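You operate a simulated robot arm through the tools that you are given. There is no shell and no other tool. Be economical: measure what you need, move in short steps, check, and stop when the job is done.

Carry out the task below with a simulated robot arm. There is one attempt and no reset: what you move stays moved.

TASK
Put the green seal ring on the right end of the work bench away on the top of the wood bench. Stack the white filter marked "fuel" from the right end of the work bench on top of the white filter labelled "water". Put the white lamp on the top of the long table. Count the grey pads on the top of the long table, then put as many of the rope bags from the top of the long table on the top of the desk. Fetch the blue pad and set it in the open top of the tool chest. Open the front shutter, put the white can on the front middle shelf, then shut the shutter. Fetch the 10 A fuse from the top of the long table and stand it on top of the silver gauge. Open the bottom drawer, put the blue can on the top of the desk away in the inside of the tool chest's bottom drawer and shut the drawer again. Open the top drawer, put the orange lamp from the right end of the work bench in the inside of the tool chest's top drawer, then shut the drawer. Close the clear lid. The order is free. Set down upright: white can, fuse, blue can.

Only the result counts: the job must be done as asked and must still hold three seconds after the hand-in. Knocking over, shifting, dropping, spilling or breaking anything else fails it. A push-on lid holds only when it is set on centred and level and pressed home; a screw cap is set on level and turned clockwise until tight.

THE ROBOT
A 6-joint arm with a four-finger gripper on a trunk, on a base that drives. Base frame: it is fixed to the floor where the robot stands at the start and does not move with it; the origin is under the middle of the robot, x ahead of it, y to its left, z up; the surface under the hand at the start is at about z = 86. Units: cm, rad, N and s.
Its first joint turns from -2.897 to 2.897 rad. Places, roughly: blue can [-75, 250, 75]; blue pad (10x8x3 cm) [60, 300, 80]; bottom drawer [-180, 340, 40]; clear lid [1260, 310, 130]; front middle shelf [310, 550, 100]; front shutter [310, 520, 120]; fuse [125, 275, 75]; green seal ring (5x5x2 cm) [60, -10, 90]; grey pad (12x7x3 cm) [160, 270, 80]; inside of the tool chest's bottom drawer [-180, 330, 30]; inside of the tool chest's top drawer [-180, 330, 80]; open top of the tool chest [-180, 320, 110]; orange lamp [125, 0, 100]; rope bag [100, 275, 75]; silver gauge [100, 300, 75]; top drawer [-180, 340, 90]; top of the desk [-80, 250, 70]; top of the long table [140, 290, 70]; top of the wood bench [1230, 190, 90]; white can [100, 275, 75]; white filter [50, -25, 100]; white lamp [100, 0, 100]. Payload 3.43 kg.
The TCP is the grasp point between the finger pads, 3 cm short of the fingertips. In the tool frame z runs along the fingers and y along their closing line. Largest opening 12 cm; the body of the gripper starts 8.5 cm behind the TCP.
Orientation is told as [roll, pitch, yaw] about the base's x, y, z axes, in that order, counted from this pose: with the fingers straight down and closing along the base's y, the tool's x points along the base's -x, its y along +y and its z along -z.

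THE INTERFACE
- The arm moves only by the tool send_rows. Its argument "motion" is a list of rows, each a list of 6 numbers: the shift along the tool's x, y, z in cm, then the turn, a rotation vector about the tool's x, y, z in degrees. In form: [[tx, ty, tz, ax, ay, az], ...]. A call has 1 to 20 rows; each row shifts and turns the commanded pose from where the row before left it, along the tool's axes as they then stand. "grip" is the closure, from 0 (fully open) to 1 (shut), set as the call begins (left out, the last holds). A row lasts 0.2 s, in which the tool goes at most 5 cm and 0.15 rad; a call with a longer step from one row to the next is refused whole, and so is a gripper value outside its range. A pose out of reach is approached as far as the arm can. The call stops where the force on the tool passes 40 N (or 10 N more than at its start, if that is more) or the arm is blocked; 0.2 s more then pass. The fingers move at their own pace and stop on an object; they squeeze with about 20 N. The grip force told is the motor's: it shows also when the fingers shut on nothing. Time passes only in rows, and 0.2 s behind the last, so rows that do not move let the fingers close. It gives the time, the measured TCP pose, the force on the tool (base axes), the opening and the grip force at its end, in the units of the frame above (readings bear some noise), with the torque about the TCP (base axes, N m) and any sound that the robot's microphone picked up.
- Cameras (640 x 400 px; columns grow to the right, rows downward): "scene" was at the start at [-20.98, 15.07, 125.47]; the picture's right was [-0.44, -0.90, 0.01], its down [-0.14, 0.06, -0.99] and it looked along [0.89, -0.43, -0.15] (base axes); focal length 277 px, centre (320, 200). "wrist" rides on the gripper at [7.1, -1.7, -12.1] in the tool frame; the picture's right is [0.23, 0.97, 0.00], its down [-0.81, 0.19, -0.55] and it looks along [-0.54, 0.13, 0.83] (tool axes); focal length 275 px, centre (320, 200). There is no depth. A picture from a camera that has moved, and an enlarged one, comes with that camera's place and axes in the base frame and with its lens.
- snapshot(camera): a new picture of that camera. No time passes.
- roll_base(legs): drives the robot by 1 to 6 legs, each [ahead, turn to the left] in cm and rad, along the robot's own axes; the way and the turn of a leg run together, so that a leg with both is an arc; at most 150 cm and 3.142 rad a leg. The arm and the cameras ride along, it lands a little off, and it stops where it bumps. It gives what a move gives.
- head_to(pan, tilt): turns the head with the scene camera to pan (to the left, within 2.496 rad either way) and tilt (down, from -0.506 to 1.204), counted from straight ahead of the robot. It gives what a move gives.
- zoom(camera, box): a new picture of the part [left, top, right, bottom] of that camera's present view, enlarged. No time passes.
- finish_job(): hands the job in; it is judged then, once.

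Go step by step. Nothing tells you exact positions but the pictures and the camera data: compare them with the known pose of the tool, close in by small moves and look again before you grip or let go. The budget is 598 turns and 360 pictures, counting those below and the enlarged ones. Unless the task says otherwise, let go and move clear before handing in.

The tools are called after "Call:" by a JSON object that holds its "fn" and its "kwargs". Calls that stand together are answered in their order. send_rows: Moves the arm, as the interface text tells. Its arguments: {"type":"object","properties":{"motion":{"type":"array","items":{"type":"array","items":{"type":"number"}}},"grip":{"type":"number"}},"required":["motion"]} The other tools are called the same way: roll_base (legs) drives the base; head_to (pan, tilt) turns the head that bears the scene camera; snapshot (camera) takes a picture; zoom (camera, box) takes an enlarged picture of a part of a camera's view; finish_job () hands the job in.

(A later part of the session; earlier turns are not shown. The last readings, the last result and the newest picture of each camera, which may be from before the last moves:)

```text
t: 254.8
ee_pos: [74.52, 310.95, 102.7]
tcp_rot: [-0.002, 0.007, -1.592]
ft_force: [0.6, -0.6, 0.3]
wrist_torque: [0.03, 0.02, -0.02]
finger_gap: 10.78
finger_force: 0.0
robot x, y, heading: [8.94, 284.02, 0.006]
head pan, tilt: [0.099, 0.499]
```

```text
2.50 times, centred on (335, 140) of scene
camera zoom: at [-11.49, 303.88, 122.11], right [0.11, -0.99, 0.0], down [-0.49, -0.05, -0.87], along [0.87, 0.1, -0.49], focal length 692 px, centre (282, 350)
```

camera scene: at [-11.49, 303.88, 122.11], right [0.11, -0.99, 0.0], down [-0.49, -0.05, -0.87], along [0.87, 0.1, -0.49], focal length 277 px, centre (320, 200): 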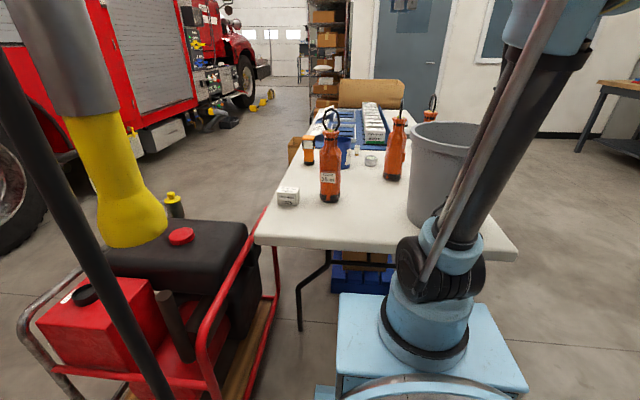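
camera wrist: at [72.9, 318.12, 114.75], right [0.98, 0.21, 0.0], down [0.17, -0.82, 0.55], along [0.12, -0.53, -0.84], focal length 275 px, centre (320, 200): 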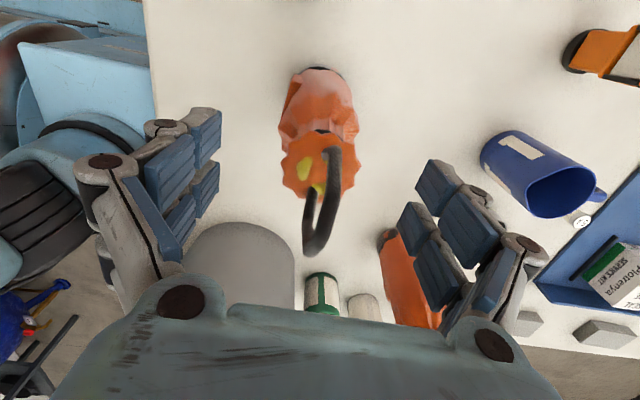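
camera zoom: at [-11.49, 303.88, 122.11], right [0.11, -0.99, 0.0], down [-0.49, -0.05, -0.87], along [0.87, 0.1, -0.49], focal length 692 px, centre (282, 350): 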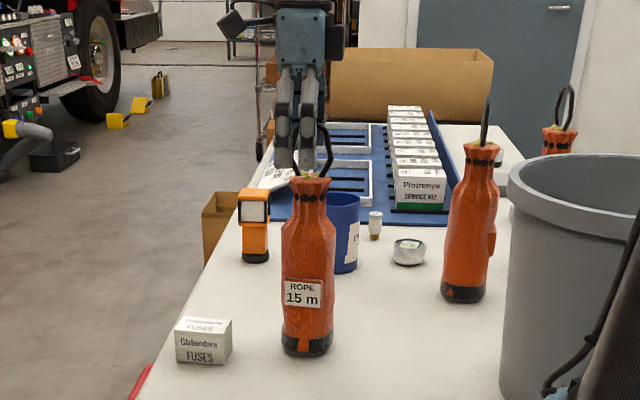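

Call:
{"fn": "send_rows", "kwargs": {"motion": [[-0.4, 0, 2, 0, 0, 0], [0, 0, 2, 0, 0, 0], [0, 0, 1.5, 0, 0, 0], [0, 0, 0, 0, 0, 0]]}}

Call:
{"fn": "snapshot", "kwargs": {"camera": "wrist"}}

Call:
{"fn": "zoom", "kwargs": {"camera": "scene", "box": [270, 60, 400, 220]}}

```text
t: 255.8
ee_pos: [74.44, 310.67, 97.29]
tcp_rot: [0.0, 0.007, -1.591]
ft_force: [0.2, -0.2, -0.7]
wrist_torque: [-0.02, 0.0, 0.0]
finger_gap: 10.8
finger_force: 0.0
robot x, y, heading: [8.72, 284.62, 0.014]
head pan, tilt: [0.099, 0.499]
```

```text
258 pictures are left
camera wrist: at [72.88, 317.76, 109.3], right [0.98, 0.21, 0.0], down [0.17, -0.82, 0.55], along [0.12, -0.53, -0.84], focal length 275 px, centre (320, 200)
```

wrist: 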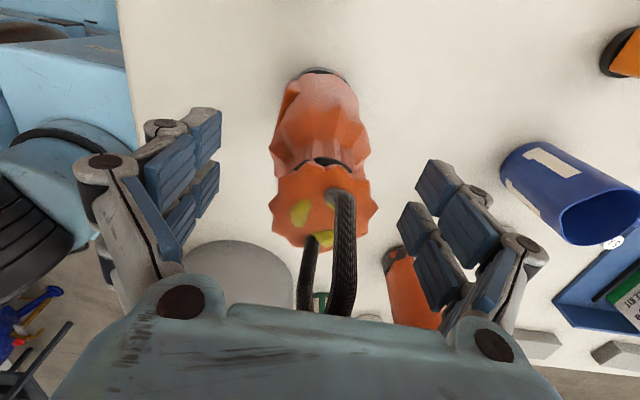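

```text
2.50 times, centred on (335, 140) of scene
camera zoom: at [-11.48, 303.88, 122.11], right [0.11, -0.99, 0.0], down [-0.49, -0.05, -0.87], along [0.87, 0.1, -0.49], focal length 692 px, centre (282, 350)
```

zoom: 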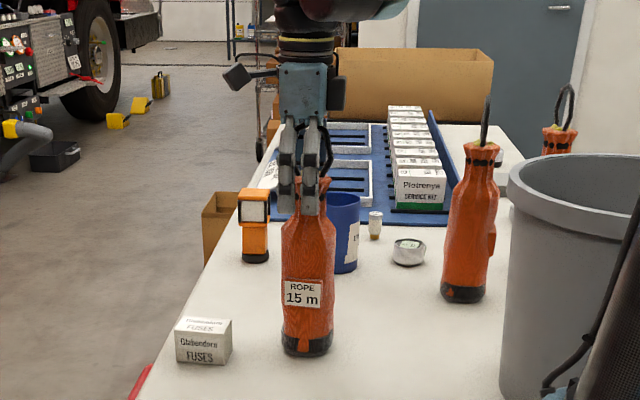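

Call:
{"fn": "send_rows", "kwargs": {"motion": [[-0.7, 0.2, 0.3, 0, 0, 0], [0, 0, 0, 0, 0, 0]]}}

Call:
{"fn": "send_rows", "kwargs": {"motion": [[0, 0, 0, 0, 0, 0], [0, 0, 0, 0, 0, 0], [0, 0, 0, 0, 0, 0]], "grip": 1}}

Call:
{"fn": "send_rows", "kwargs": {"motion": [[0, 0, -1, 0, 0, 0], [0, 0, -2, 0, 0, 0], [0, 0, -3, 0, 0, 0], [0, 0, 0, 0, 0, 0]]}}

Call:
{"fn": "snapshot", "kwargs": {"camera": "scene"}}

```text
t: 256.4
ee_pos: [74.71, 310.05, 96.95]
tcp_rot: [0.001, 0.008, -1.593]
ft_force: [-0.7, 2.5, 15.2]
wrist_torque: [-0.22, -0.03, 0.03]
finger_gap: 10.79
finger_force: 0.0
robot x, y, heading: [9.05, 284.13, 0.01]
head pan, tilt: [0.099, 0.499]
```

```text
t: 257.2
ee_pos: [74.58, 310.04, 96.99]
tcp_rot: [-0.001, 0.008, -1.592]
ft_force: [2.3, 2.7, 25.9]
wrist_torque: [0.05, 0.36, -0.02]
finger_gap: 4.83
finger_force: 19.8
robot x, y, heading: [8.76, 283.98, 0.011]
head pan, tilt: [0.099, 0.499]
```

```text
t: 258.2
ee_pos: [74.68, 310.03, 102.8]
tcp_rot: [0.001, 0.007, -1.592]
ft_force: [0.5, 0.0, -7.6]
wrist_torque: [0.01, 0.0, 0.0]
finger_gap: 4.84
finger_force: 20.3
robot x, y, heading: [8.63, 283.86, 0.014]
head pan, tilt: [0.099, 0.499]
```

```text
256 pictures are left
camera scene: at [-11.46, 303.89, 122.12], right [0.11, -0.99, 0.0], down [-0.49, -0.05, -0.87], along [0.87, 0.1, -0.49], focal length 277 px, centre (320, 200)
```

scene: 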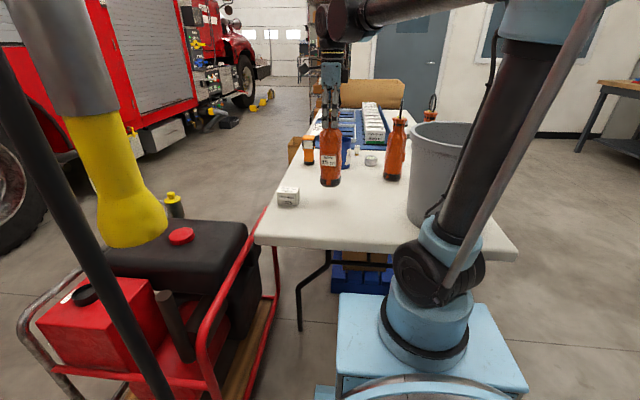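

Bag held (15 m). Raise it clear of the bucket and swing the base round toward the desk.

Call:
{"fn": "send_rows", "kwargs": {"motion": [[0, 0, -5, 0, 0, 0], [0, 0, -5, 0, 0, 0], [0, 0, -5, 0, 0, 0], [0, 0, -5, 0, 0, 0], [0, 0, -5, 0, 0, 0], [0, 0, -4, 0, 0, 0], [0, 0, 0, 0, 0, 0]]}}

Call:
{"fn": "roll_base", "kwargs": {"legs": [[0, -2.85]]}}

Call:
{"fn": "snapshot", "kwargs": {"camera": "scene"}}

Call:
{"fn": "snapshot", "kwargs": {"camera": "wrist"}}

```text
t: 259.8
ee_pos: [74.67, 309.77, 132.04]
tcp_rot: [0.001, 0.006, -1.592]
ft_force: [-0.6, -0.1, -8.3]
wrist_torque: [0.01, -0.03, 0.01]
finger_gap: 4.86
finger_force: 20.3
robot x, y, heading: [9.13, 284.37, 0.011]
head pan, tilt: [0.099, 0.499]
```

```text
t: 267.8
ee_pos: [-47.03, 240.74, 132.03]
tcp_rot: [0.001, 0.007, 1.838]
ft_force: [-0.1, 0.1, -7.9]
wrist_torque: [0.04, -0.04, 0.02]
finger_gap: 4.83
finger_force: 20.1
robot x, y, heading: [9.4, 281.63, -2.842]
head pan, tilt: [0.099, 0.499]
```

```text
255 pictures are left
camera scene: at [34.71, 268.63, 122.12], right [-0.39, 0.92, 0.0], down [0.45, 0.19, -0.87], along [-0.8, -0.34, -0.49], focal length 277 px, centre (320, 200)
```

scene: 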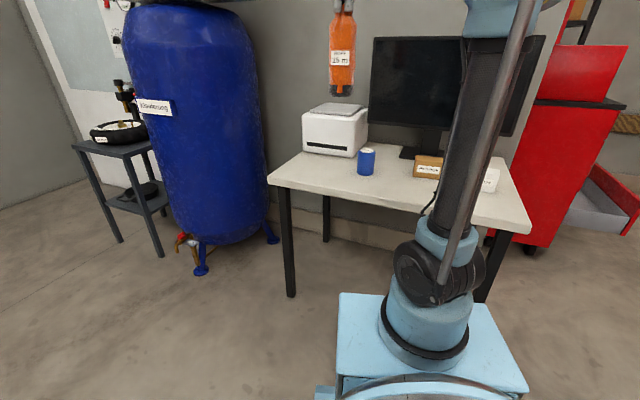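

```text
254 pictures are left
camera wrist: at [-43.63, 234.28, 144.09], right [-0.88, -0.48, 0.0], down [-0.4, 0.73, 0.55], along [-0.26, 0.48, -0.84], focal length 275 px, centre (320, 200)
```

wrist: 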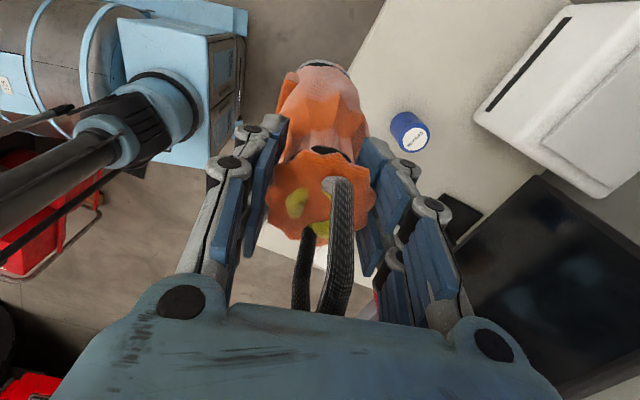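

Desk front strip is free. Place the first bag near (-63, 228).

Call:
{"fn": "send_rows", "kwargs": {"motion": [[1.6, 3.8, 0, 0, 0, 0], [1.6, 3.8, 0, 0, 0, 0], [1.6, 3.8, 0, 0, 0, 0], [1.6, 3.8, 0, 0, 0, 0], [1.6, 3.8, 0, 0, 0, 0], [0, 0, 3, 0, 0, 0], [0, 0, 5, 0, 0, 0], [0, 0, 5, 0, 0, 0], [0, 0, 5, 0, 0, 0], [0, 0, 5, 0, 0, 0], [0, 0, 0, 0, 0, 0]]}}

Call:
{"fn": "snapshot", "kwargs": {"camera": "scene"}}

Call:
{"fn": "snapshot", "kwargs": {"camera": "wrist"}}

```text
t: 270.2
ee_pos: [-61.8, 228.08, 109.93]
tcp_rot: [0.01, 0.008, 1.839]
ft_force: [-0.1, 0.0, -8.1]
wrist_torque: [-0.02, 0.02, 0.01]
finger_gap: 4.83
finger_force: 19.5
robot x, y, heading: [9.48, 281.77, -2.841]
head pan, tilt: [0.099, 0.499]
```

```text
253 pictures are left
camera scene: at [34.69, 268.6, 122.12], right [-0.39, 0.92, 0.0], down [0.45, 0.19, -0.87], along [-0.8, -0.34, -0.49], focal length 277 px, centre (320, 200)
```

scene: 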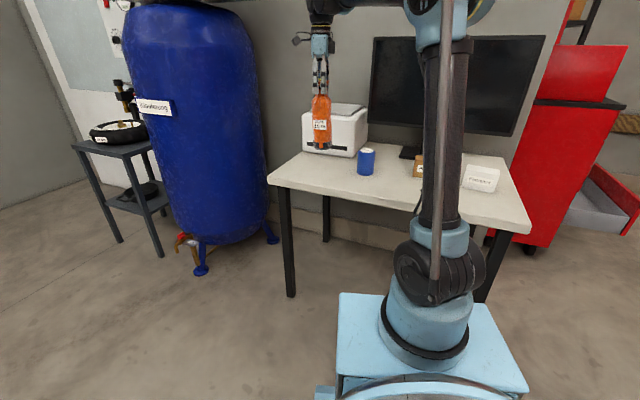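

```text
252 pictures are left
camera wrist: at [-58.35, 221.71, 121.96], right [-0.88, -0.48, 0.01], down [-0.4, 0.74, 0.55], along [-0.27, 0.48, -0.84], focal length 275 px, centre (320, 200)
```

wrist: 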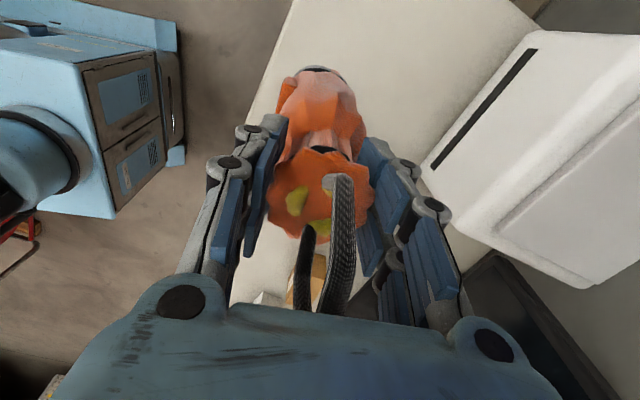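

Call:
{"fn": "send_rows", "kwargs": {"motion": [[-0.4, 1.45, 3, 0, 0, 0], [0, 0, 4, 0, 0, 0], [0, 0, 4, 0, 0, 0], [0, 0, 1, 0, 0, 0], [0, 0, 0, 0, 0, 0]]}}

Call:
{"fn": "snapshot", "kwargs": {"camera": "scene"}}

```text
t: 271.4
ee_pos: [-63.54, 227.95, 98.07]
tcp_rot: [0.01, 0.01, 1.839]
ft_force: [0.3, -0.1, -8.0]
wrist_torque: [-0.05, -0.01, -0.03]
finger_gap: 4.86
finger_force: 20.0
robot x, y, heading: [9.29, 281.83, -2.84]
head pan, tilt: [0.099, 0.499]
```

```text
251 pictures are left
camera scene: at [34.68, 268.59, 122.12], right [-0.39, 0.92, 0.0], down [0.45, 0.19, -0.87], along [-0.8, -0.34, -0.49], focal length 277 px, centre (320, 200)
```

scene: 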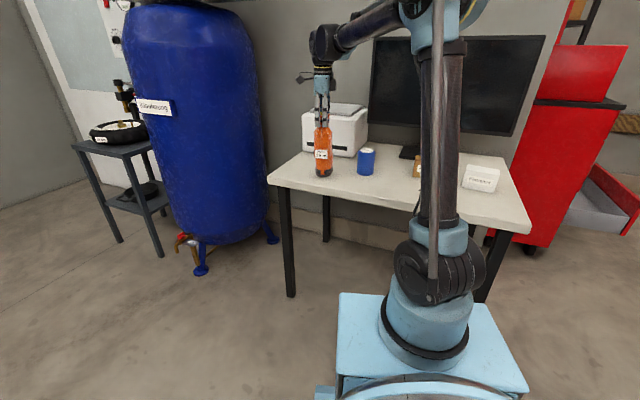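

Call:
{"fn": "send_rows", "kwargs": {"motion": [[0, 0, 0.5, 0, 0, 0], [0, 0, 0.5, 0, 0, 0], [0, 0, 0.5, 0, 0, 0], [0, 0, 0, 0, 0, 0]]}}

```text
t: 272.2
ee_pos: [-62.37, 228.42, 97.93]
tcp_rot: [0.023, 0.009, 1.84]
ft_force: [-3.0, -1.6, -11.5]
wrist_torque: [-0.01, -0.09, -0.04]
finger_gap: 4.85
finger_force: 19.8
robot x, y, heading: [9.61, 281.79, -2.842]
head pan, tilt: [0.099, 0.499]
stopped in row 3: the force on the tool passed its limit at 60 N (the readings are from after the stop); the commanded pose is now the measured one
```

Call:
{"fn": "send_rows", "kwargs": {"motion": [[0, 0, 0.3, 0, 0, 0], [0, 0, 0.2, 0, 0, 0], [0, 0, 0, 0, 0, 0]]}}

```text
t: 273.0
ee_pos: [-62.37, 228.37, 97.4]
tcp_rot: [0.024, 0.009, 1.84]
ft_force: [0.6, -0.8, -7.3]
wrist_torque: [-0.06, -0.03, -0.03]
finger_gap: 4.84
finger_force: 20.0
robot x, y, heading: [9.39, 281.78, -2.842]
head pan, tilt: [0.099, 0.499]
```

Call:
{"fn": "send_rows", "kwargs": {"motion": [[0, 0, 0.3, 0, 0, 0], [0, 0, 0.2, 0, 0, 0], [0, 0, 0, 0, 0, 0]]}}

```text
t: 273.8
ee_pos: [-62.58, 228.34, 97.14]
tcp_rot: [0.025, 0.008, 1.839]
ft_force: [-2.9, -0.2, 16.6]
wrist_torque: [-0.39, -0.02, -0.03]
finger_gap: 4.85
finger_force: 19.9
robot x, y, heading: [9.13, 281.37, -2.84]
head pan, tilt: [0.099, 0.499]
```

Set down. Release and rise.

Call:
{"fn": "send_rows", "kwargs": {"motion": [[0, 0, 0, 0, 0, 0], [0, 0, 0, 0, 0, 0]], "grip": 0.2}}

Call:
{"fn": "send_rows", "kwargs": {"motion": [[0, 0, -2, 0, 0, 0], [0, 0, -4, 0, 0, 0], [0, 0, -5, 0, 0, 0], [0, 0, -5, 0, 0, 0], [0, 0, -5, 0, 0, 0], [0, 0, -5, 0, 0, 0], [0, 0, -5, 0, 0, 0], [0, 0, 0, 0, 0, 0]]}}

Call:
{"fn": "zoom", "kwargs": {"camera": "scene", "box": [260, 80, 540, 240]}}

```text
t: 274.4
ee_pos: [-62.46, 228.46, 97.04]
tcp_rot: [0.025, 0.008, 1.84]
ft_force: [-1.4, 1.4, 22.2]
wrist_torque: [-0.01, -0.21, 0.01]
finger_gap: 9.61
finger_force: 0.1
robot x, y, heading: [9.36, 281.71, -2.842]
head pan, tilt: [0.099, 0.499]
```

```text
t: 276.2
ee_pos: [-61.83, 228.77, 127.74]
tcp_rot: [0.024, 0.009, 1.839]
ft_force: [0.0, -0.6, -0.6]
wrist_torque: [-0.04, 0.04, 0.04]
finger_gap: 9.6
finger_force: 0.1
robot x, y, heading: [9.29, 281.58, -2.838]
head pan, tilt: [0.099, 0.499]
```

```text
2.29 times, centred on (400, 160) of scene
camera zoom: at [34.71, 268.61, 122.12], right [-0.39, 0.92, 0.0], down [0.45, 0.19, -0.87], along [-0.8, -0.34, -0.49], focal length 632 px, centre (137, 291)
```

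zoom: 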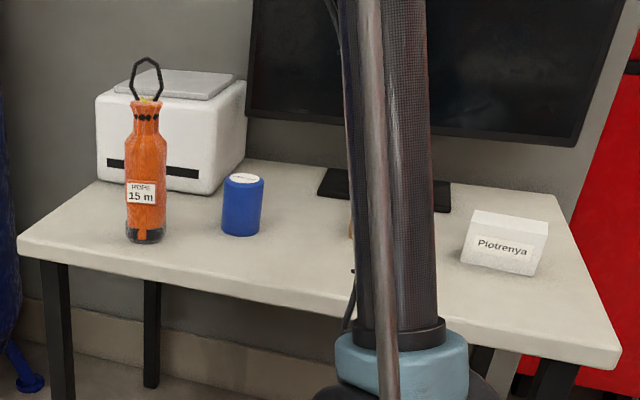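

First bag stands on the desk. Swing back for the 20 m bag.

Call:
{"fn": "roll_base", "kwargs": {"legs": [[0, 2.85]]}}

Call:
{"fn": "send_rows", "kwargs": {"motion": [[0, 0, -2, 1.4, 0, -8.3], [0, 0, 0, 0, 0, -8.3], [0, 0, 0, 0, 0, -8.3], [0, 0, 0, 0, 0, -8.3], [0, 0, 0, 0, 0, -8.3], [0, 0, 0, 0, 0, -8.3], [0, 0, 0, 0, 0, -8.3], [0, 0, 0, 0, 0, -8.3], [0, 0, 0, 0, 0, -8.3], [0, 0, 0, 0, 0, -8.3], [0, 0, 0, 0, 0, -8.3], [0, 0, 0, 0, 0, 0]]}}

Call:
{"fn": "snapshot", "kwargs": {"camera": "wrist"}}

```text
t: 284.2
ee_pos: [93.34, 310.51, 127.84]
tcp_rot: [0.026, 0.008, -1.608]
ft_force: [-0.6, -0.3, 0.3]
wrist_torque: [0.01, 0.0, 0.04]
finger_gap: 9.6
finger_force: 0.1
robot x, y, heading: [9.3, 278.68, -0.007]
head pan, tilt: [0.099, 0.499]
```

```text
t: 286.8
ee_pos: [91.62, 310.54, 130.9]
tcp_rot: [0.009, -0.012, -0.014]
ft_force: [-0.3, -0.7, 0.6]
wrist_torque: [-0.01, 0.02, 0.0]
finger_gap: 9.59
finger_force: 0.1
robot x, y, heading: [9.43, 278.92, -0.005]
head pan, tilt: [0.099, 0.499]
```

```text
249 pictures are left
camera wrist: at [84.23, 308.83, 142.72], right [-0.22, 0.98, 0.0], down [0.81, 0.18, 0.56], along [0.55, 0.13, -0.83], focal length 275 px, centre (320, 200)
```

wrist: 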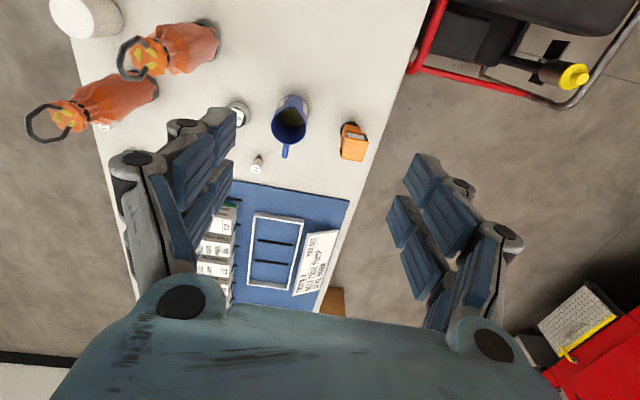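

Call:
{"fn": "send_rows", "kwargs": {"motion": [[-0.7, -4.85, 0, 0.5, 0.7, 0], [-0.7, -4.85, 0, 0, 0, 0], [-0.7, -4.85, 0, 0, 0, 0], [-0.7, -4.85, 0, 0, 0, 0], [-0.7, -4.85, 0, 0, 0, 0], [0, 0, 5, 0, 0, 0], [0, 0, 5, 0, 0, 0], [0, 0, 5, 0, 0, 0], [0, 0, 5, 0, 0, 0], [0, 0, 5, 0, 0, 0], [0, 0, 0, 0, 0, 0]], "grip": 0.15}}

Call:
{"fn": "snapshot", "kwargs": {"camera": "wrist"}}

Call:
{"fn": "zoom", "kwargs": {"camera": "scene", "box": [270, 40, 470, 220]}}

```text
t: 289.2
ee_pos: [94.7, 286.12, 105.75]
tcp_rot: [-0.002, 0.0, -0.015]
ft_force: [-0.4, -0.4, -0.2]
wrist_torque: [0.0, -0.01, -0.02]
finger_gap: 10.2
finger_force: 0.1
robot x, y, heading: [9.49, 278.65, -0.005]
head pan, tilt: [0.099, 0.499]
```

```text
248 pictures are left
camera wrist: at [87.42, 284.58, 117.79], right [-0.22, 0.98, 0.0], down [0.81, 0.18, 0.55], along [0.54, 0.12, -0.83], focal length 275 px, centre (320, 200)
```

wrist: 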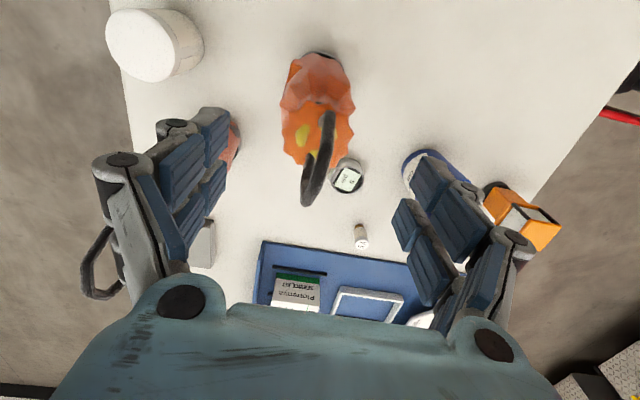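

```text
2.22 times, centred on (370, 130) of scene
camera zoom: at [-10.79, 298.54, 122.12], right [0.1, -1.0, 0.0], down [-0.49, -0.05, -0.87], along [0.87, 0.08, -0.49], focal length 615 px, centre (209, 356)
```

zoom: 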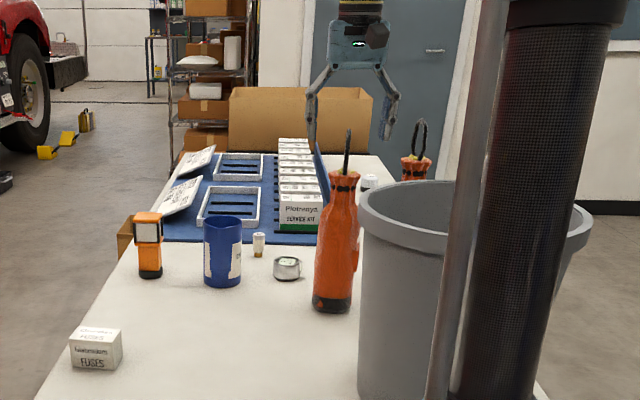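

Call:
{"fn": "send_rows", "kwargs": {"motion": [[0, -0.2, 4, 0, 0, 0], [0, 0, 3, 0, 0, 0], [0, 0, 1.3, 0, 0, 0], [0, 0, 0, 0, 0, 0]]}}

Call:
{"fn": "snapshot", "kwargs": {"camera": "wrist"}}

```text
t: 290.2
ee_pos: [94.76, 285.97, 97.43]
tcp_rot: [-0.003, 0.001, -0.014]
ft_force: [0.2, 0.5, 0.7]
wrist_torque: [-0.01, 0.0, 0.03]
finger_gap: 10.2
finger_force: 0.1
robot x, y, heading: [9.42, 278.89, -0.005]
head pan, tilt: [0.099, 0.499]
```

```text
246 pictures are left
camera wrist: at [87.54, 284.45, 109.5], right [-0.22, 0.98, 0.0], down [0.81, 0.18, 0.55], along [0.54, 0.12, -0.83], focal length 275 px, centre (320, 200)
```

wrist: 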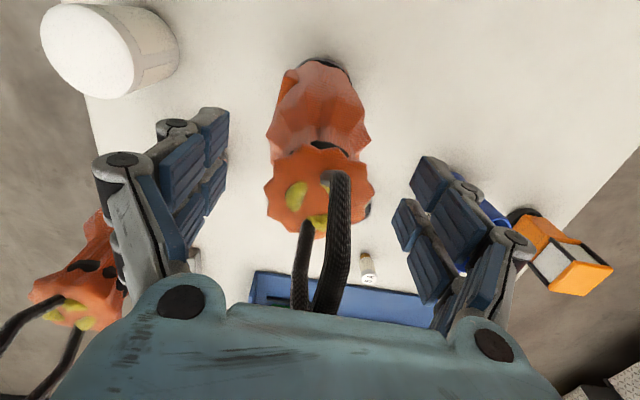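

Call:
{"fn": "send_rows", "kwargs": {"motion": [[0, 0, 0.3, 0, 0, 0], [0, 0, 0, 0, 0, 0], [0, 0, 0, 0, 0, 0], [0, 0, 0, 0, 0, 0]], "grip": 1}}

Call:
{"fn": "send_rows", "kwargs": {"motion": [[0, 0, -2, 0, 0, 0], [0, 0, -3, 0, 0, 0], [0, 0, -4, 0, 0, 0], [0, 0, -5, 0, 0, 0], [0, 0, -5, 0, 0, 0], [0, 0, -5, 0, 0, 0], [0, 0, -5, 0, 0, 0], [0, 0, -5, 0, 0, 0], [0, 0, 0, 0, 0, 0]]}}

Call:
{"fn": "snapshot", "kwargs": {"camera": "scene"}}

```text
t: 291.2
ee_pos: [94.71, 286.09, 97.23]
tcp_rot: [-0.001, 0.0, -0.014]
ft_force: [2.0, -3.5, 17.4]
wrist_torque: [-0.29, -0.12, -0.02]
finger_gap: 4.86
finger_force: 19.8
robot x, y, heading: [9.52, 278.59, 0.001]
head pan, tilt: [0.099, 0.499]
```

```text
t: 293.2
ee_pos: [94.85, 286.04, 131.32]
tcp_rot: [-0.001, 0.001, -0.012]
ft_force: [0.4, -0.5, -7.1]
wrist_torque: [-0.01, -0.01, 0.01]
finger_gap: 4.84
finger_force: 19.6
robot x, y, heading: [9.27, 278.37, -0.0]
head pan, tilt: [0.099, 0.499]
```

```text
245 pictures are left
camera scene: at [-10.76, 298.54, 122.12], right [0.1, -1.0, 0.0], down [-0.49, -0.05, -0.87], along [0.87, 0.08, -0.49], focal length 277 px, centre (320, 200)
```

scene: 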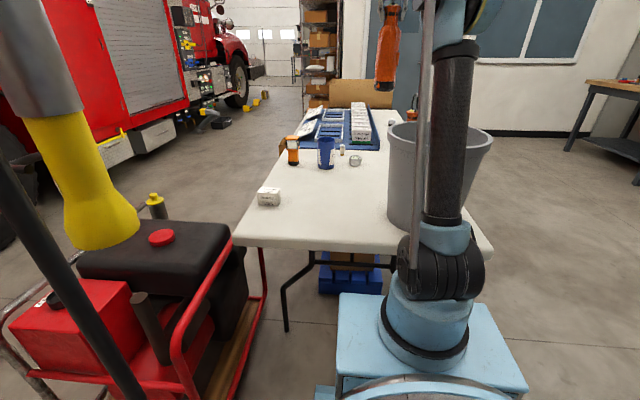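

Call:
{"fn": "send_rows", "kwargs": {"motion": [[4, 0, 0, 0, 0, 0], [4, 0, 0, 0, 0, 0], [4, 0, 0, 0, 0, 0], [0, 0, 0, 0, 0, 0]]}}

Call:
{"fn": "roll_base", "kwargs": {"legs": [[0, -3.03]]}}

Call:
{"fn": "snapshot", "kwargs": {"camera": "scene"}}

Call:
{"fn": "snapshot", "kwargs": {"camera": "wrist"}}

```text
t: 294.2
ee_pos: [82.8, 286.22, 131.16]
tcp_rot: [-0.001, -0.002, -0.013]
ft_force: [0.1, 0.4, -7.9]
wrist_torque: [0.02, 0.02, 0.01]
finger_gap: 4.84
finger_force: 20.2
robot x, y, heading: [9.78, 278.74, -0.005]
head pan, tilt: [0.099, 0.499]
```

```text
t: 302.6
ee_pos: [-62.78, 261.72, 131.28]
tcp_rot: [-0.002, -0.001, -3.035]
ft_force: [-0.8, 0.4, -7.5]
wrist_torque: [0.02, 0.01, 0.01]
finger_gap: 4.86
finger_force: 20.5
robot x, y, heading: [9.67, 275.27, -3.021]
head pan, tilt: [0.099, 0.499]
```

```text
244 pictures are left
camera scene: at [32.04, 258.33, 122.12], right [-0.22, 0.98, 0.0], down [0.48, 0.11, -0.87], along [-0.85, -0.19, -0.49], focal length 277 px, centre (320, 200)
```

scene: 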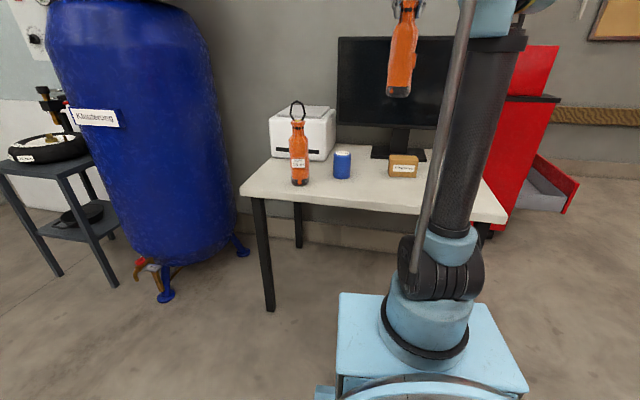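

```text
243 pictures are left
camera wrist: at [-55.92, 264.22, 143.21], right [0.33, -0.94, 0.0], down [-0.79, -0.28, 0.55], along [-0.52, -0.18, -0.83], focal length 275 px, centre (320, 200)
```

wrist: 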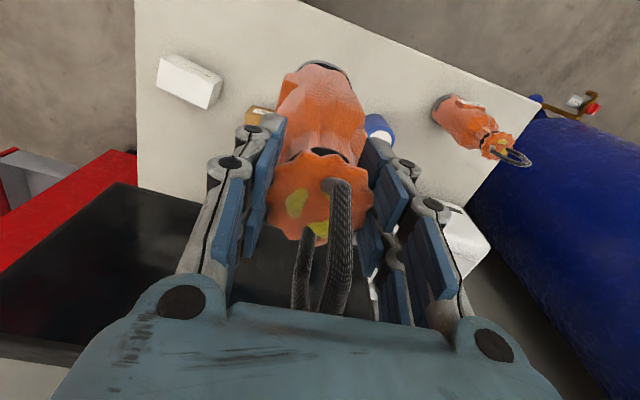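

Call:
{"fn": "send_rows", "kwargs": {"motion": [[-2.5, 0, 3, 0, 0, 0], [0, 0, 5, 0, 0, 0], [0, 0, 5, 0, 0, 0], [0, 0, 5, 0, 0, 0], [0, 0, 5, 0, 0, 0], [0, 0, 5, 0, 0, 0], [0, 0, 4, 0, 0, 0], [0, 0, 0, 0, 0, 0]]}}

Call:
{"fn": "snapshot", "kwargs": {"camera": "scene"}}

```text
t: 304.4
ee_pos: [-63.86, 261.7, 99.89]
tcp_rot: [-0.001, -0.013, -3.03]
ft_force: [-0.4, 0.6, -7.5]
wrist_torque: [0.0, 0.02, 0.04]
finger_gap: 4.58
finger_force: 20.3
robot x, y, heading: [9.77, 275.65, -3.02]
head pan, tilt: [0.099, 0.499]
```

```text
242 pictures are left
camera scene: at [32.03, 258.33, 122.12], right [-0.22, 0.98, 0.0], down [0.48, 0.11, -0.87], along [-0.85, -0.19, -0.49], focal length 277 px, centre (320, 200)
```

scene: 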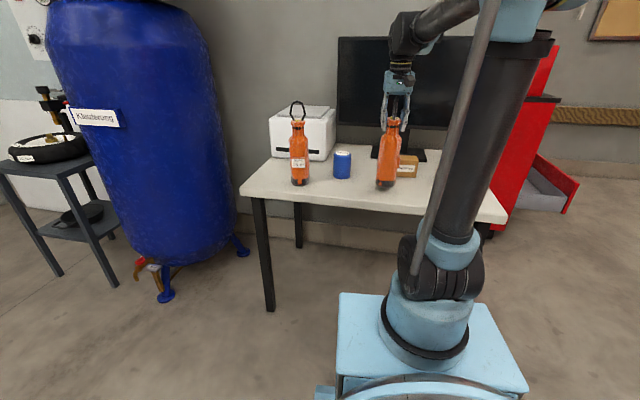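

Call:
{"fn": "zoom", "kwargs": {"camera": "scene", "box": [330, 60, 450, 220]}}

Call:
{"fn": "send_rows", "kwargs": {"motion": [[0, 0, 0.5, 0, 0, 0], [0, 0, 0.5, 0, 0, 0], [0, 0, 0, 0, 0, 0]]}}

```text
2.50 times, centred on (390, 140) of scene
camera zoom: at [32.03, 258.33, 122.12], right [-0.22, 0.98, 0.0], down [0.48, 0.11, -0.87], along [-0.85, -0.19, -0.49], focal length 692 px, centre (145, 350)
```

zoom: 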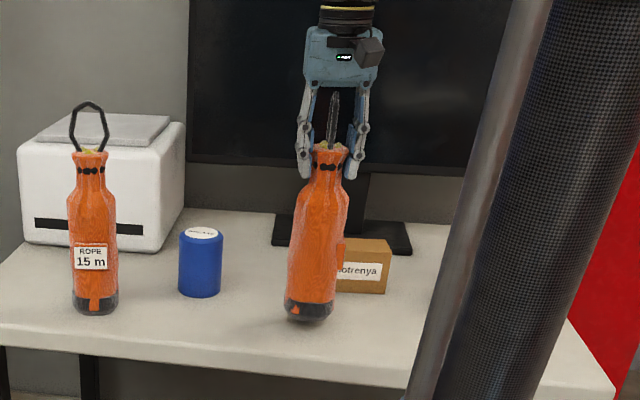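

```text
t: 305.2
ee_pos: [-63.98, 261.74, 99.04]
tcp_rot: [-0.001, -0.012, -3.034]
ft_force: [0.2, 0.2, -7.6]
wrist_torque: [0.02, 0.01, 0.0]
finger_gap: 4.59
finger_force: 20.4
robot x, y, heading: [9.58, 275.45, -3.018]
head pan, tilt: [0.099, 0.499]
```

Call:
{"fn": "send_rows", "kwargs": {"motion": [[0, 0, 0.4, 0, 0, 0], [0, 0, 0.3, 0, 0, 0], [0, 0, 0, 0, 0, 0]]}}

```text
t: 306.0
ee_pos: [-64.06, 261.79, 98.14]
tcp_rot: [-0.002, -0.012, -3.032]
ft_force: [-0.5, -0.3, -7.4]
wrist_torque: [-0.04, -0.03, 0.01]
finger_gap: 4.6
finger_force: 20.1
robot x, y, heading: [9.18, 275.75, -3.021]
head pan, tilt: [0.099, 0.499]
```

Call:
{"fn": "send_rows", "kwargs": {"motion": [[0, 0, 0.4, 0, 0, 0], [0, 0, 0.3, 0, 0, 0], [0, 0, 0, 0, 0, 0]]}}

Call:
{"fn": "zoom", "kwargs": {"camera": "scene", "box": [330, 60, 450, 220]}}

```text
t: 306.8
ee_pos: [-64.05, 261.71, 97.81]
tcp_rot: [-0.002, -0.013, -3.034]
ft_force: [-2.3, -5.3, 20.1]
wrist_torque: [-0.58, 0.18, -0.01]
finger_gap: 4.65
finger_force: 20.4
robot x, y, heading: [9.52, 275.62, -3.022]
head pan, tilt: [0.099, 0.499]
```

```text
2.50 times, centred on (390, 140) of scene
camera zoom: at [32.09, 258.3, 122.1], right [-0.22, 0.98, 0.0], down [0.48, 0.11, -0.87], along [-0.85, -0.19, -0.49], focal length 692 px, centre (145, 350)
```

zoom: 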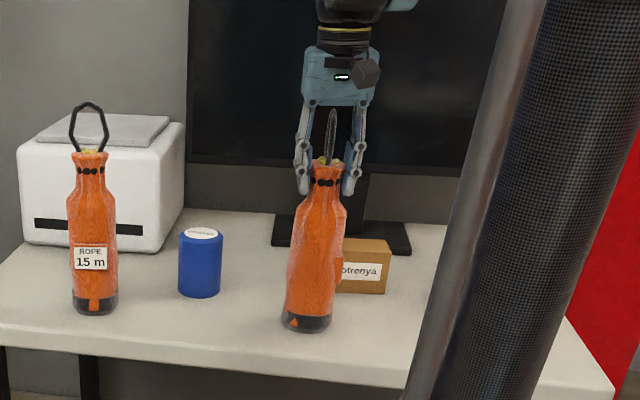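

The bag hangs tilted by about 8°. Lift a little, tilt the tool to make it upright, and set down.

Call:
{"fn": "send_rows", "kwargs": {"motion": [[0, 0, -1.2, 0, 0, 0], [0, 0, 0, 4, 0, 0], [0, 0, 0, 4, 0, 0], [0, 0, 0, 0, 0, 0]]}}

Call:
{"fn": "zoom", "kwargs": {"camera": "scene", "box": [330, 60, 450, 220]}}

```text
t: 307.8
ee_pos: [-63.98, 261.74, 98.97]
tcp_rot: [-0.142, -0.012, -3.034]
ft_force: [0.2, 0.1, -7.7]
wrist_torque: [-0.12, -0.06, -0.01]
finger_gap: 4.61
finger_force: 20.0
robot x, y, heading: [9.25, 275.76, -3.024]
head pan, tilt: [0.099, 0.499]
```

```text
2.50 times, centred on (390, 140) of scene
camera zoom: at [32.02, 258.31, 122.12], right [-0.22, 0.98, 0.0], down [0.48, 0.11, -0.87], along [-0.85, -0.19, -0.49], focal length 692 px, centre (145, 350)
```

zoom: 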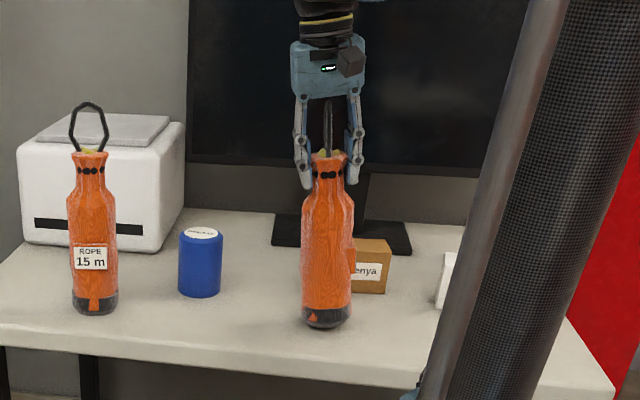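

Call:
{"fn": "send_rows", "kwargs": {"motion": [[0, 0, 0.5, 0, 0, 0], [0, 0, 0.4, 0, 0, 0], [0, 0, 0.3, 0, 0, 0], [0, 0, 0, 0, 0, 0]]}}

```text
t: 308.7
ee_pos: [-62.97, 261.98, 98.65]
tcp_rot: [-0.142, -0.024, -3.03]
ft_force: [-3.7, -1.4, -11.7]
wrist_torque: [-0.04, -0.14, -0.05]
finger_gap: 4.59
finger_force: 20.2
robot x, y, heading: [9.89, 275.69, -3.019]
head pan, tilt: [0.099, 0.499]
stopped in row 4: the force on the tool passed its limit at 47 N (the readings are from after the stop); the commanded pose is now the measured one
```

Call:
{"fn": "send_rows", "kwargs": {"motion": [[0, 0, 0.3, 0, 0, 0], [0, 0, 0.2, 0, 0, 0], [0, 0, 0, 0, 0, 0]]}}

```text
t: 309.5
ee_pos: [-62.87, 262.25, 98.18]
tcp_rot: [-0.143, -0.024, -3.033]
ft_force: [0.0, -0.3, -7.9]
wrist_torque: [-0.09, -0.05, -0.01]
finger_gap: 4.6
finger_force: 20.1
robot x, y, heading: [9.44, 275.72, -3.021]
head pan, tilt: [0.099, 0.499]
```

Call:
{"fn": "send_rows", "kwargs": {"motion": [[0, 0, 0.3, 0, 0, 0], [0, 0, 0.1, 0, 0, 0], [0, 0, 0, 0, 0, 0]]}}

Call:
{"fn": "zoom", "kwargs": {"camera": "scene", "box": [330, 60, 450, 220]}}

```text
t: 310.3
ee_pos: [-63.02, 262.13, 97.98]
tcp_rot: [-0.142, -0.028, -3.032]
ft_force: [-3.1, -3.3, 33.5]
wrist_torque: [-1.0, 0.43, 0.02]
finger_gap: 4.56
finger_force: 20.1
robot x, y, heading: [9.55, 275.53, -3.021]
head pan, tilt: [0.099, 0.499]
```

```text
2.50 times, centred on (390, 140) of scene
camera zoom: at [32.14, 258.33, 122.1], right [-0.22, 0.98, 0.0], down [0.48, 0.11, -0.87], along [-0.85, -0.19, -0.49], focal length 692 px, centre (145, 350)
```

zoom: 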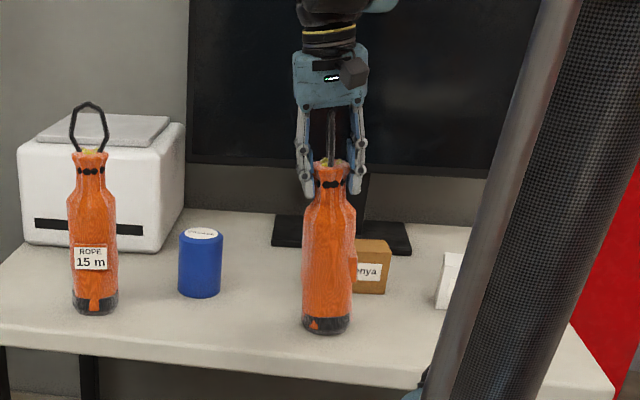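

Call:
{"fn": "send_rows", "kwargs": {"motion": [[0, 0, -0.2, 0, 0, 0], [0, 0, 0, 0, 0, 0]]}}

Call:
{"fn": "send_rows", "kwargs": {"motion": [[0, 0, 0, 0, 0, 0], [0, 0, 0, 0, 0, 0]], "grip": 0.15}}

Call:
{"fn": "zoom", "kwargs": {"camera": "scene", "box": [330, 60, 450, 220]}}

```text
t: 310.9
ee_pos: [-63.03, 262.18, 97.98]
tcp_rot: [-0.141, -0.025, -3.03]
ft_force: [0.8, -0.4, -0.8]
wrist_torque: [-0.06, -0.21, -0.03]
finger_gap: 4.58
finger_force: 19.9
robot x, y, heading: [9.48, 275.75, -3.022]
head pan, tilt: [0.099, 0.499]
```

```text
t: 311.5
ee_pos: [-63.02, 262.14, 97.9]
tcp_rot: [-0.139, -0.027, -3.031]
ft_force: [0.6, -0.2, 0.2]
wrist_torque: [0.04, -0.02, -0.01]
finger_gap: 10.19
finger_force: 0.0
robot x, y, heading: [9.49, 275.56, -3.025]
head pan, tilt: [0.099, 0.499]
```

```text
2.50 times, centred on (390, 140) of scene
camera zoom: at [32.05, 258.32, 122.11], right [-0.22, 0.98, 0.0], down [0.48, 0.11, -0.87], along [-0.85, -0.19, -0.49], focal length 692 px, centre (145, 350)
```

zoom: 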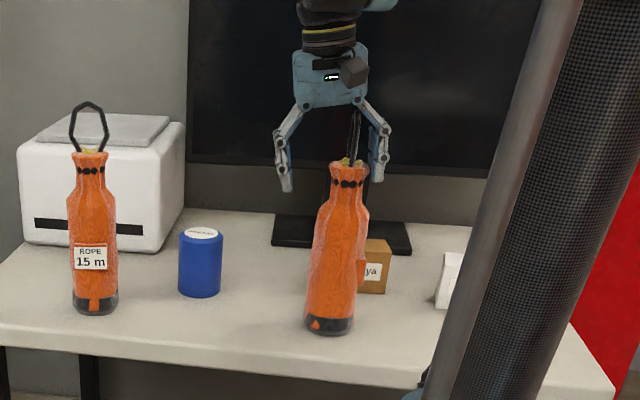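

Call:
{"fn": "send_rows", "kwargs": {"motion": [[0, 0, 0, 0, 0, 0], [0, 0, 0, 0, 0, 0], [0, 0, 0, 0, 0, 0], [0, 0, 0, 0, 0, 0], [0, 0, 0, 0, 0, 0]]}}

Call:
{"fn": "zoom", "kwargs": {"camera": "scene", "box": [330, 60, 450, 220]}}

Call:
{"fn": "snapshot", "kwargs": {"camera": "wrist"}}

```text
t: 312.7
ee_pos: [-63.08, 262.23, 97.9]
tcp_rot: [-0.143, -0.025, -3.032]
ft_force: [0.5, 0.4, -0.4]
wrist_torque: [0.01, -0.03, 0.01]
finger_gap: 10.21
finger_force: 0.2
robot x, y, heading: [9.15, 275.62, -3.017]
head pan, tilt: [0.099, 0.499]
```

```text
2.50 times, centred on (390, 140) of scene
camera zoom: at [32.05, 258.32, 122.12], right [-0.22, 0.98, 0.0], down [0.48, 0.11, -0.87], along [-0.85, -0.19, -0.49], focal length 692 px, centre (145, 350)
```

zoom: 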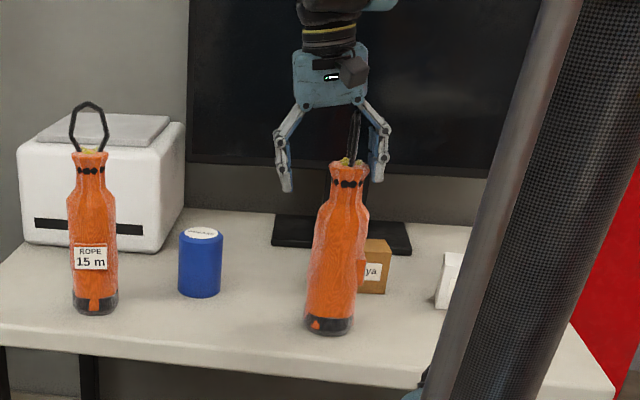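

```text
235 pictures are left
camera wrist: at [-55.69, 262.94, 109.99], right [0.33, -0.93, -0.14], down [-0.76, -0.35, 0.54], along [-0.55, -0.07, -0.83], focal length 275 px, centre (320, 200)
```

wrist: 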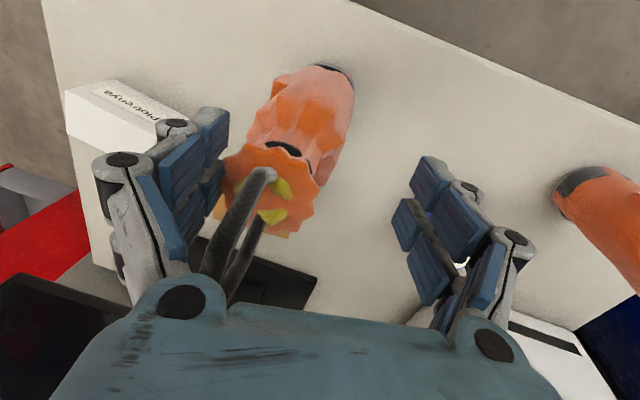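

The bag actually stands upright (perspective); it's free. Shift to centre, rise vertically.

Call:
{"fn": "send_rows", "kwargs": {"motion": [[0, -1.3, 0, 0, 0, 0], [0, -0.28, -2, 0, 0, 0], [0, -0.42, -3, 0, 0, 0], [0, -0.56, -4, 0, 0, 0], [0, -0.56, -4, 0, 0, 0], [0, -0.56, -4, 0, 0, 0], [0, -0.56, -4, -4, 0, 0], [0, 0, -4, -4.1, 1.4, 0], [0, 0, 0, 0, 0, 0]]}}

Call:
{"fn": "snapshot", "kwargs": {"camera": "scene"}}

Call:
{"fn": "snapshot", "kwargs": {"camera": "wrist"}}

```text
t: 314.7
ee_pos: [-62.48, 263.24, 123.43]
tcp_rot: [0.0, 0.0, -3.034]
ft_force: [0.4, 0.0, 0.8]
wrist_torque: [-0.01, 0.02, -0.01]
finger_gap: 10.19
finger_force: 0.2
robot x, y, heading: [9.51, 275.38, -3.027]
head pan, tilt: [0.099, 0.499]
```

```text
234 pictures are left
camera scene: at [32.05, 258.32, 122.12], right [-0.22, 0.98, 0.0], down [0.48, 0.11, -0.87], along [-0.85, -0.19, -0.49], focal length 277 px, centre (320, 200)
```

scene: 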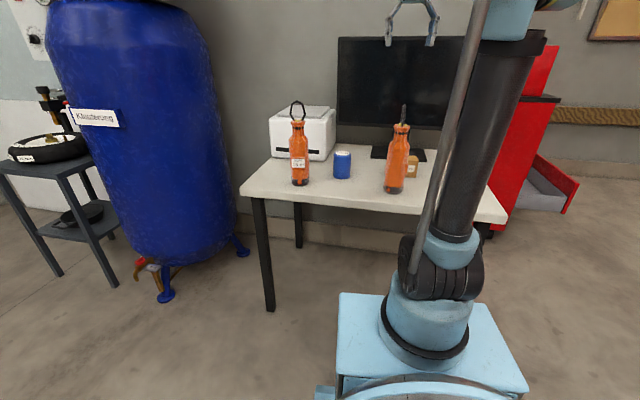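

```text
233 pictures are left
camera wrist: at [-55.67, 265.61, 135.46], right [0.33, -0.94, 0.0], down [-0.79, -0.28, 0.55], along [-0.52, -0.19, -0.83], focal length 275 px, centre (320, 200)
```

wrist: 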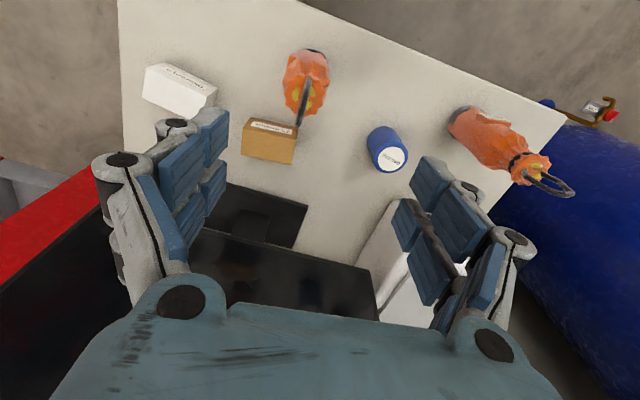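

Two rope bags are on the desk. Next the blue can at about (-73, 244).

Call:
{"fn": "send_rows", "kwargs": {"motion": [[-2.5, 3.6, 0, 0, 0, 0], [-2.5, 3.6, 0, 0, 0, 0], [-2.5, 3.6, 0, 0, 0, 0], [-2.5, 3.6, 0, 0, 0, 0], [-2.5, 3.6, 0, 0, 0, 0], [0, 0, 5, 0, 0, 0], [0, 0, 5, 0, 0, 0], [0, 0, 5, 0, 0, 0], [0, 0, 5, 0, 0, 0], [0, 0, 4, 0, 0, 0], [0, 0, 0, 0, 0, 0]]}}

Call:
{"fn": "snapshot", "kwargs": {"camera": "wrist"}}

```text
t: 317.1
ee_pos: [-72.91, 243.83, 99.38]
tcp_rot: [-0.002, -0.001, -3.033]
ft_force: [-0.3, 0.0, -0.2]
wrist_torque: [-0.01, 0.01, -0.02]
finger_gap: 10.21
finger_force: 0.0
robot x, y, heading: [9.55, 275.75, -3.024]
head pan, tilt: [0.099, 0.499]
```

```text
232 pictures are left
camera wrist: at [-66.16, 246.31, 111.47], right [0.33, -0.94, 0.0], down [-0.79, -0.28, 0.55], along [-0.52, -0.18, -0.83], focal length 275 px, centre (320, 200)
```

wrist: 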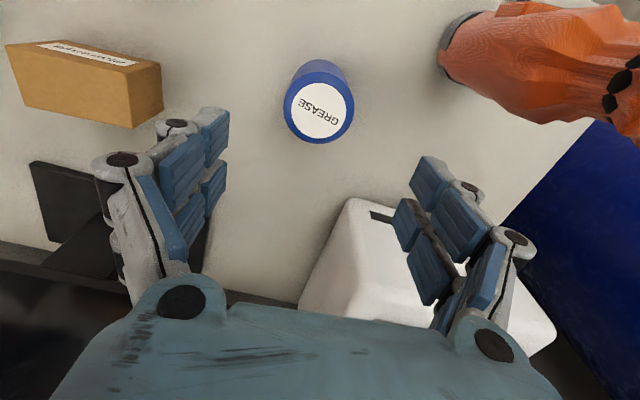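

Call:
{"fn": "send_rows", "kwargs": {"motion": [[0, 0, 5, 0, 0, 0], [0, 0, 5, 0, 0, 0], [0, 0, 5, 0, 0, 0], [0, 0, 2.2, 0, 0, 0], [0, 0, 0, 0, 0, 0]]}}

Call:
{"fn": "send_rows", "kwargs": {"motion": [[0, 0, 0, 0, 0, 0], [0, 0, 0, 0, 0, 0], [0, 0, 0, 0, 0, 0]], "grip": 1}}

Call:
{"fn": "snapshot", "kwargs": {"camera": "wrist"}}

```text
t: 318.3
ee_pos: [-72.96, 243.97, 82.21]
tcp_rot: [-0.001, -0.001, -3.032]
ft_force: [0.4, 0.4, 1.0]
wrist_torque: [-0.03, 0.02, 0.02]
finger_gap: 10.18
finger_force: 0.0
robot x, y, heading: [9.11, 275.67, -3.02]
head pan, tilt: [0.099, 0.499]
```

```text
t: 319.1
ee_pos: [-73.02, 243.84, 82.13]
tcp_rot: [-0.002, -0.002, -3.033]
ft_force: [-0.2, 1.2, 1.9]
wrist_torque: [-0.07, -0.02, -0.03]
finger_gap: 7.12
finger_force: 19.9
robot x, y, heading: [9.86, 275.67, -3.022]
head pan, tilt: [0.099, 0.499]
```

```text
231 pictures are left
camera wrist: at [-66.12, 246.35, 94.24], right [0.33, -0.94, 0.0], down [-0.79, -0.28, 0.55], along [-0.52, -0.18, -0.83], focal length 275 px, centre (320, 200)
```

wrist: 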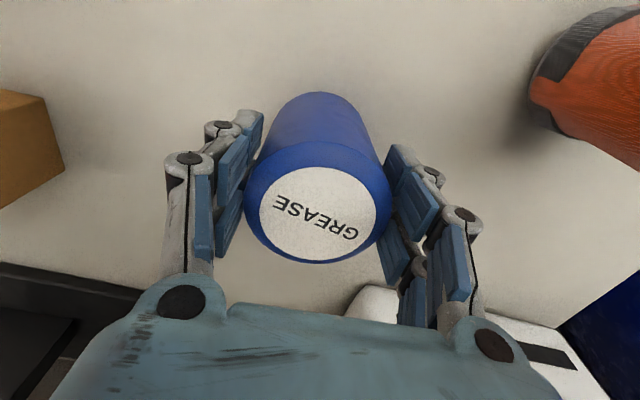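

Blue can held. Lift, retract, and drive to the chest.

Call:
{"fn": "send_rows", "kwargs": {"motion": [[0, 0, -5, 0, 0, 0], [0, 0, -5, 0, 0, 0], [0, 0, -5, 0, 0, 0], [0, 0, -5, 0, 0, 0], [0, 0, -5, 0, 0, 0], [0, 0, -5, 0, 0, 0], [0, 0, -5, 0, 0, 0], [0, 0, -5, 0, 0, 0], [4.5, -1.5, 0, 0, 0, 0], [4.5, -1.5, 0, 0, 0, 0], [4.5, -1.5, 0, 0, 0, 0], [4.5, -1.5, 0, 0, 0, 0], [4.5, -1.5, 0, 0, 0, 0], [0, 0, 0, 0, 0, 0]]}}

Call:
{"fn": "roll_base", "kwargs": {"legs": [[0, -1.098], [108, 0], [0, 0.45], [149, 0], [0, 2.09]]}}

Call:
{"fn": "head_to", "kwargs": {"pan": 0.1, "tilt": 0.5}}

Call:
{"fn": "snapshot", "kwargs": {"camera": "scene"}}

Call:
{"fn": "snapshot", "kwargs": {"camera": "wrist"}}

```text
t: 322.1
ee_pos: [-51.42, 254.05, 122.22]
tcp_rot: [-0.001, 0.0, -3.033]
ft_force: [-0.3, -0.3, -3.9]
wrist_torque: [0.03, -0.01, -0.01]
finger_gap: 7.1
finger_force: 20.3
robot x, y, heading: [8.96, 275.73, -3.019]
head pan, tilt: [0.099, 0.499]
```

```text
t: 344.9
ee_pos: [-167.98, 376.69, 122.26]
tcp_rot: [-0.001, 0.001, -1.631]
ft_force: [-0.8, 0.3, -3.7]
wrist_torque: [0.02, 0.02, 0.02]
finger_gap: 7.15
finger_force: 19.9
robot x, y, heading: [-180.22, 440.36, -1.618]
head pan, tilt: [0.099, 0.499]
```

```text
t: 345.5
ee_pos: [-167.89, 378.15, 122.92]
tcp_rot: [0.0, -0.013, -1.631]
ft_force: [-0.1, 0.2, -4.1]
wrist_torque: [0.03, -0.03, -0.02]
finger_gap: 7.13
finger_force: 20.0
robot x, y, heading: [-180.43, 440.5, -1.619]
head pan, tilt: [0.099, 0.499]
```

```text
230 pictures are left
camera scene: at [-159.64, 459.81, 122.11], right [-1.0, -0.05, 0.0], down [-0.03, 0.49, -0.87], along [0.05, -0.87, -0.49], focal length 277 px, centre (320, 200)
```

scene: 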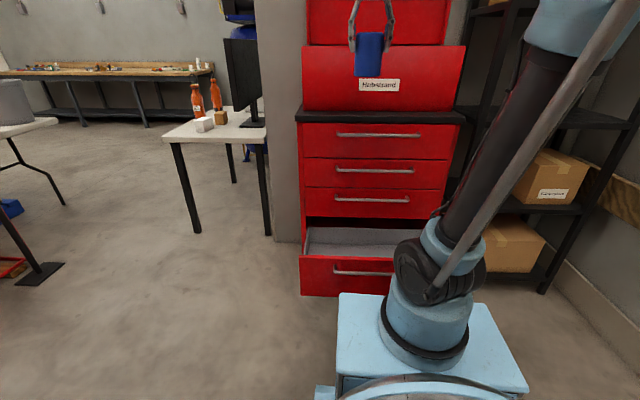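

```text
229 pictures are left
camera wrist: at [-169.23, 385.5, 134.9], right [0.99, 0.17, 0.0], down [0.14, -0.81, 0.56], along [0.1, -0.55, -0.83], focal length 275 px, centre (320, 200)
```

wrist: 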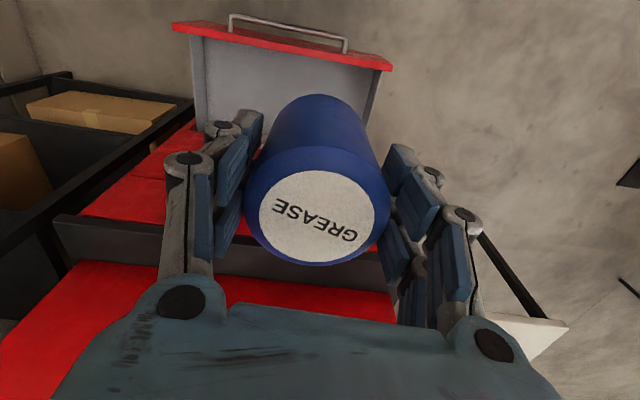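

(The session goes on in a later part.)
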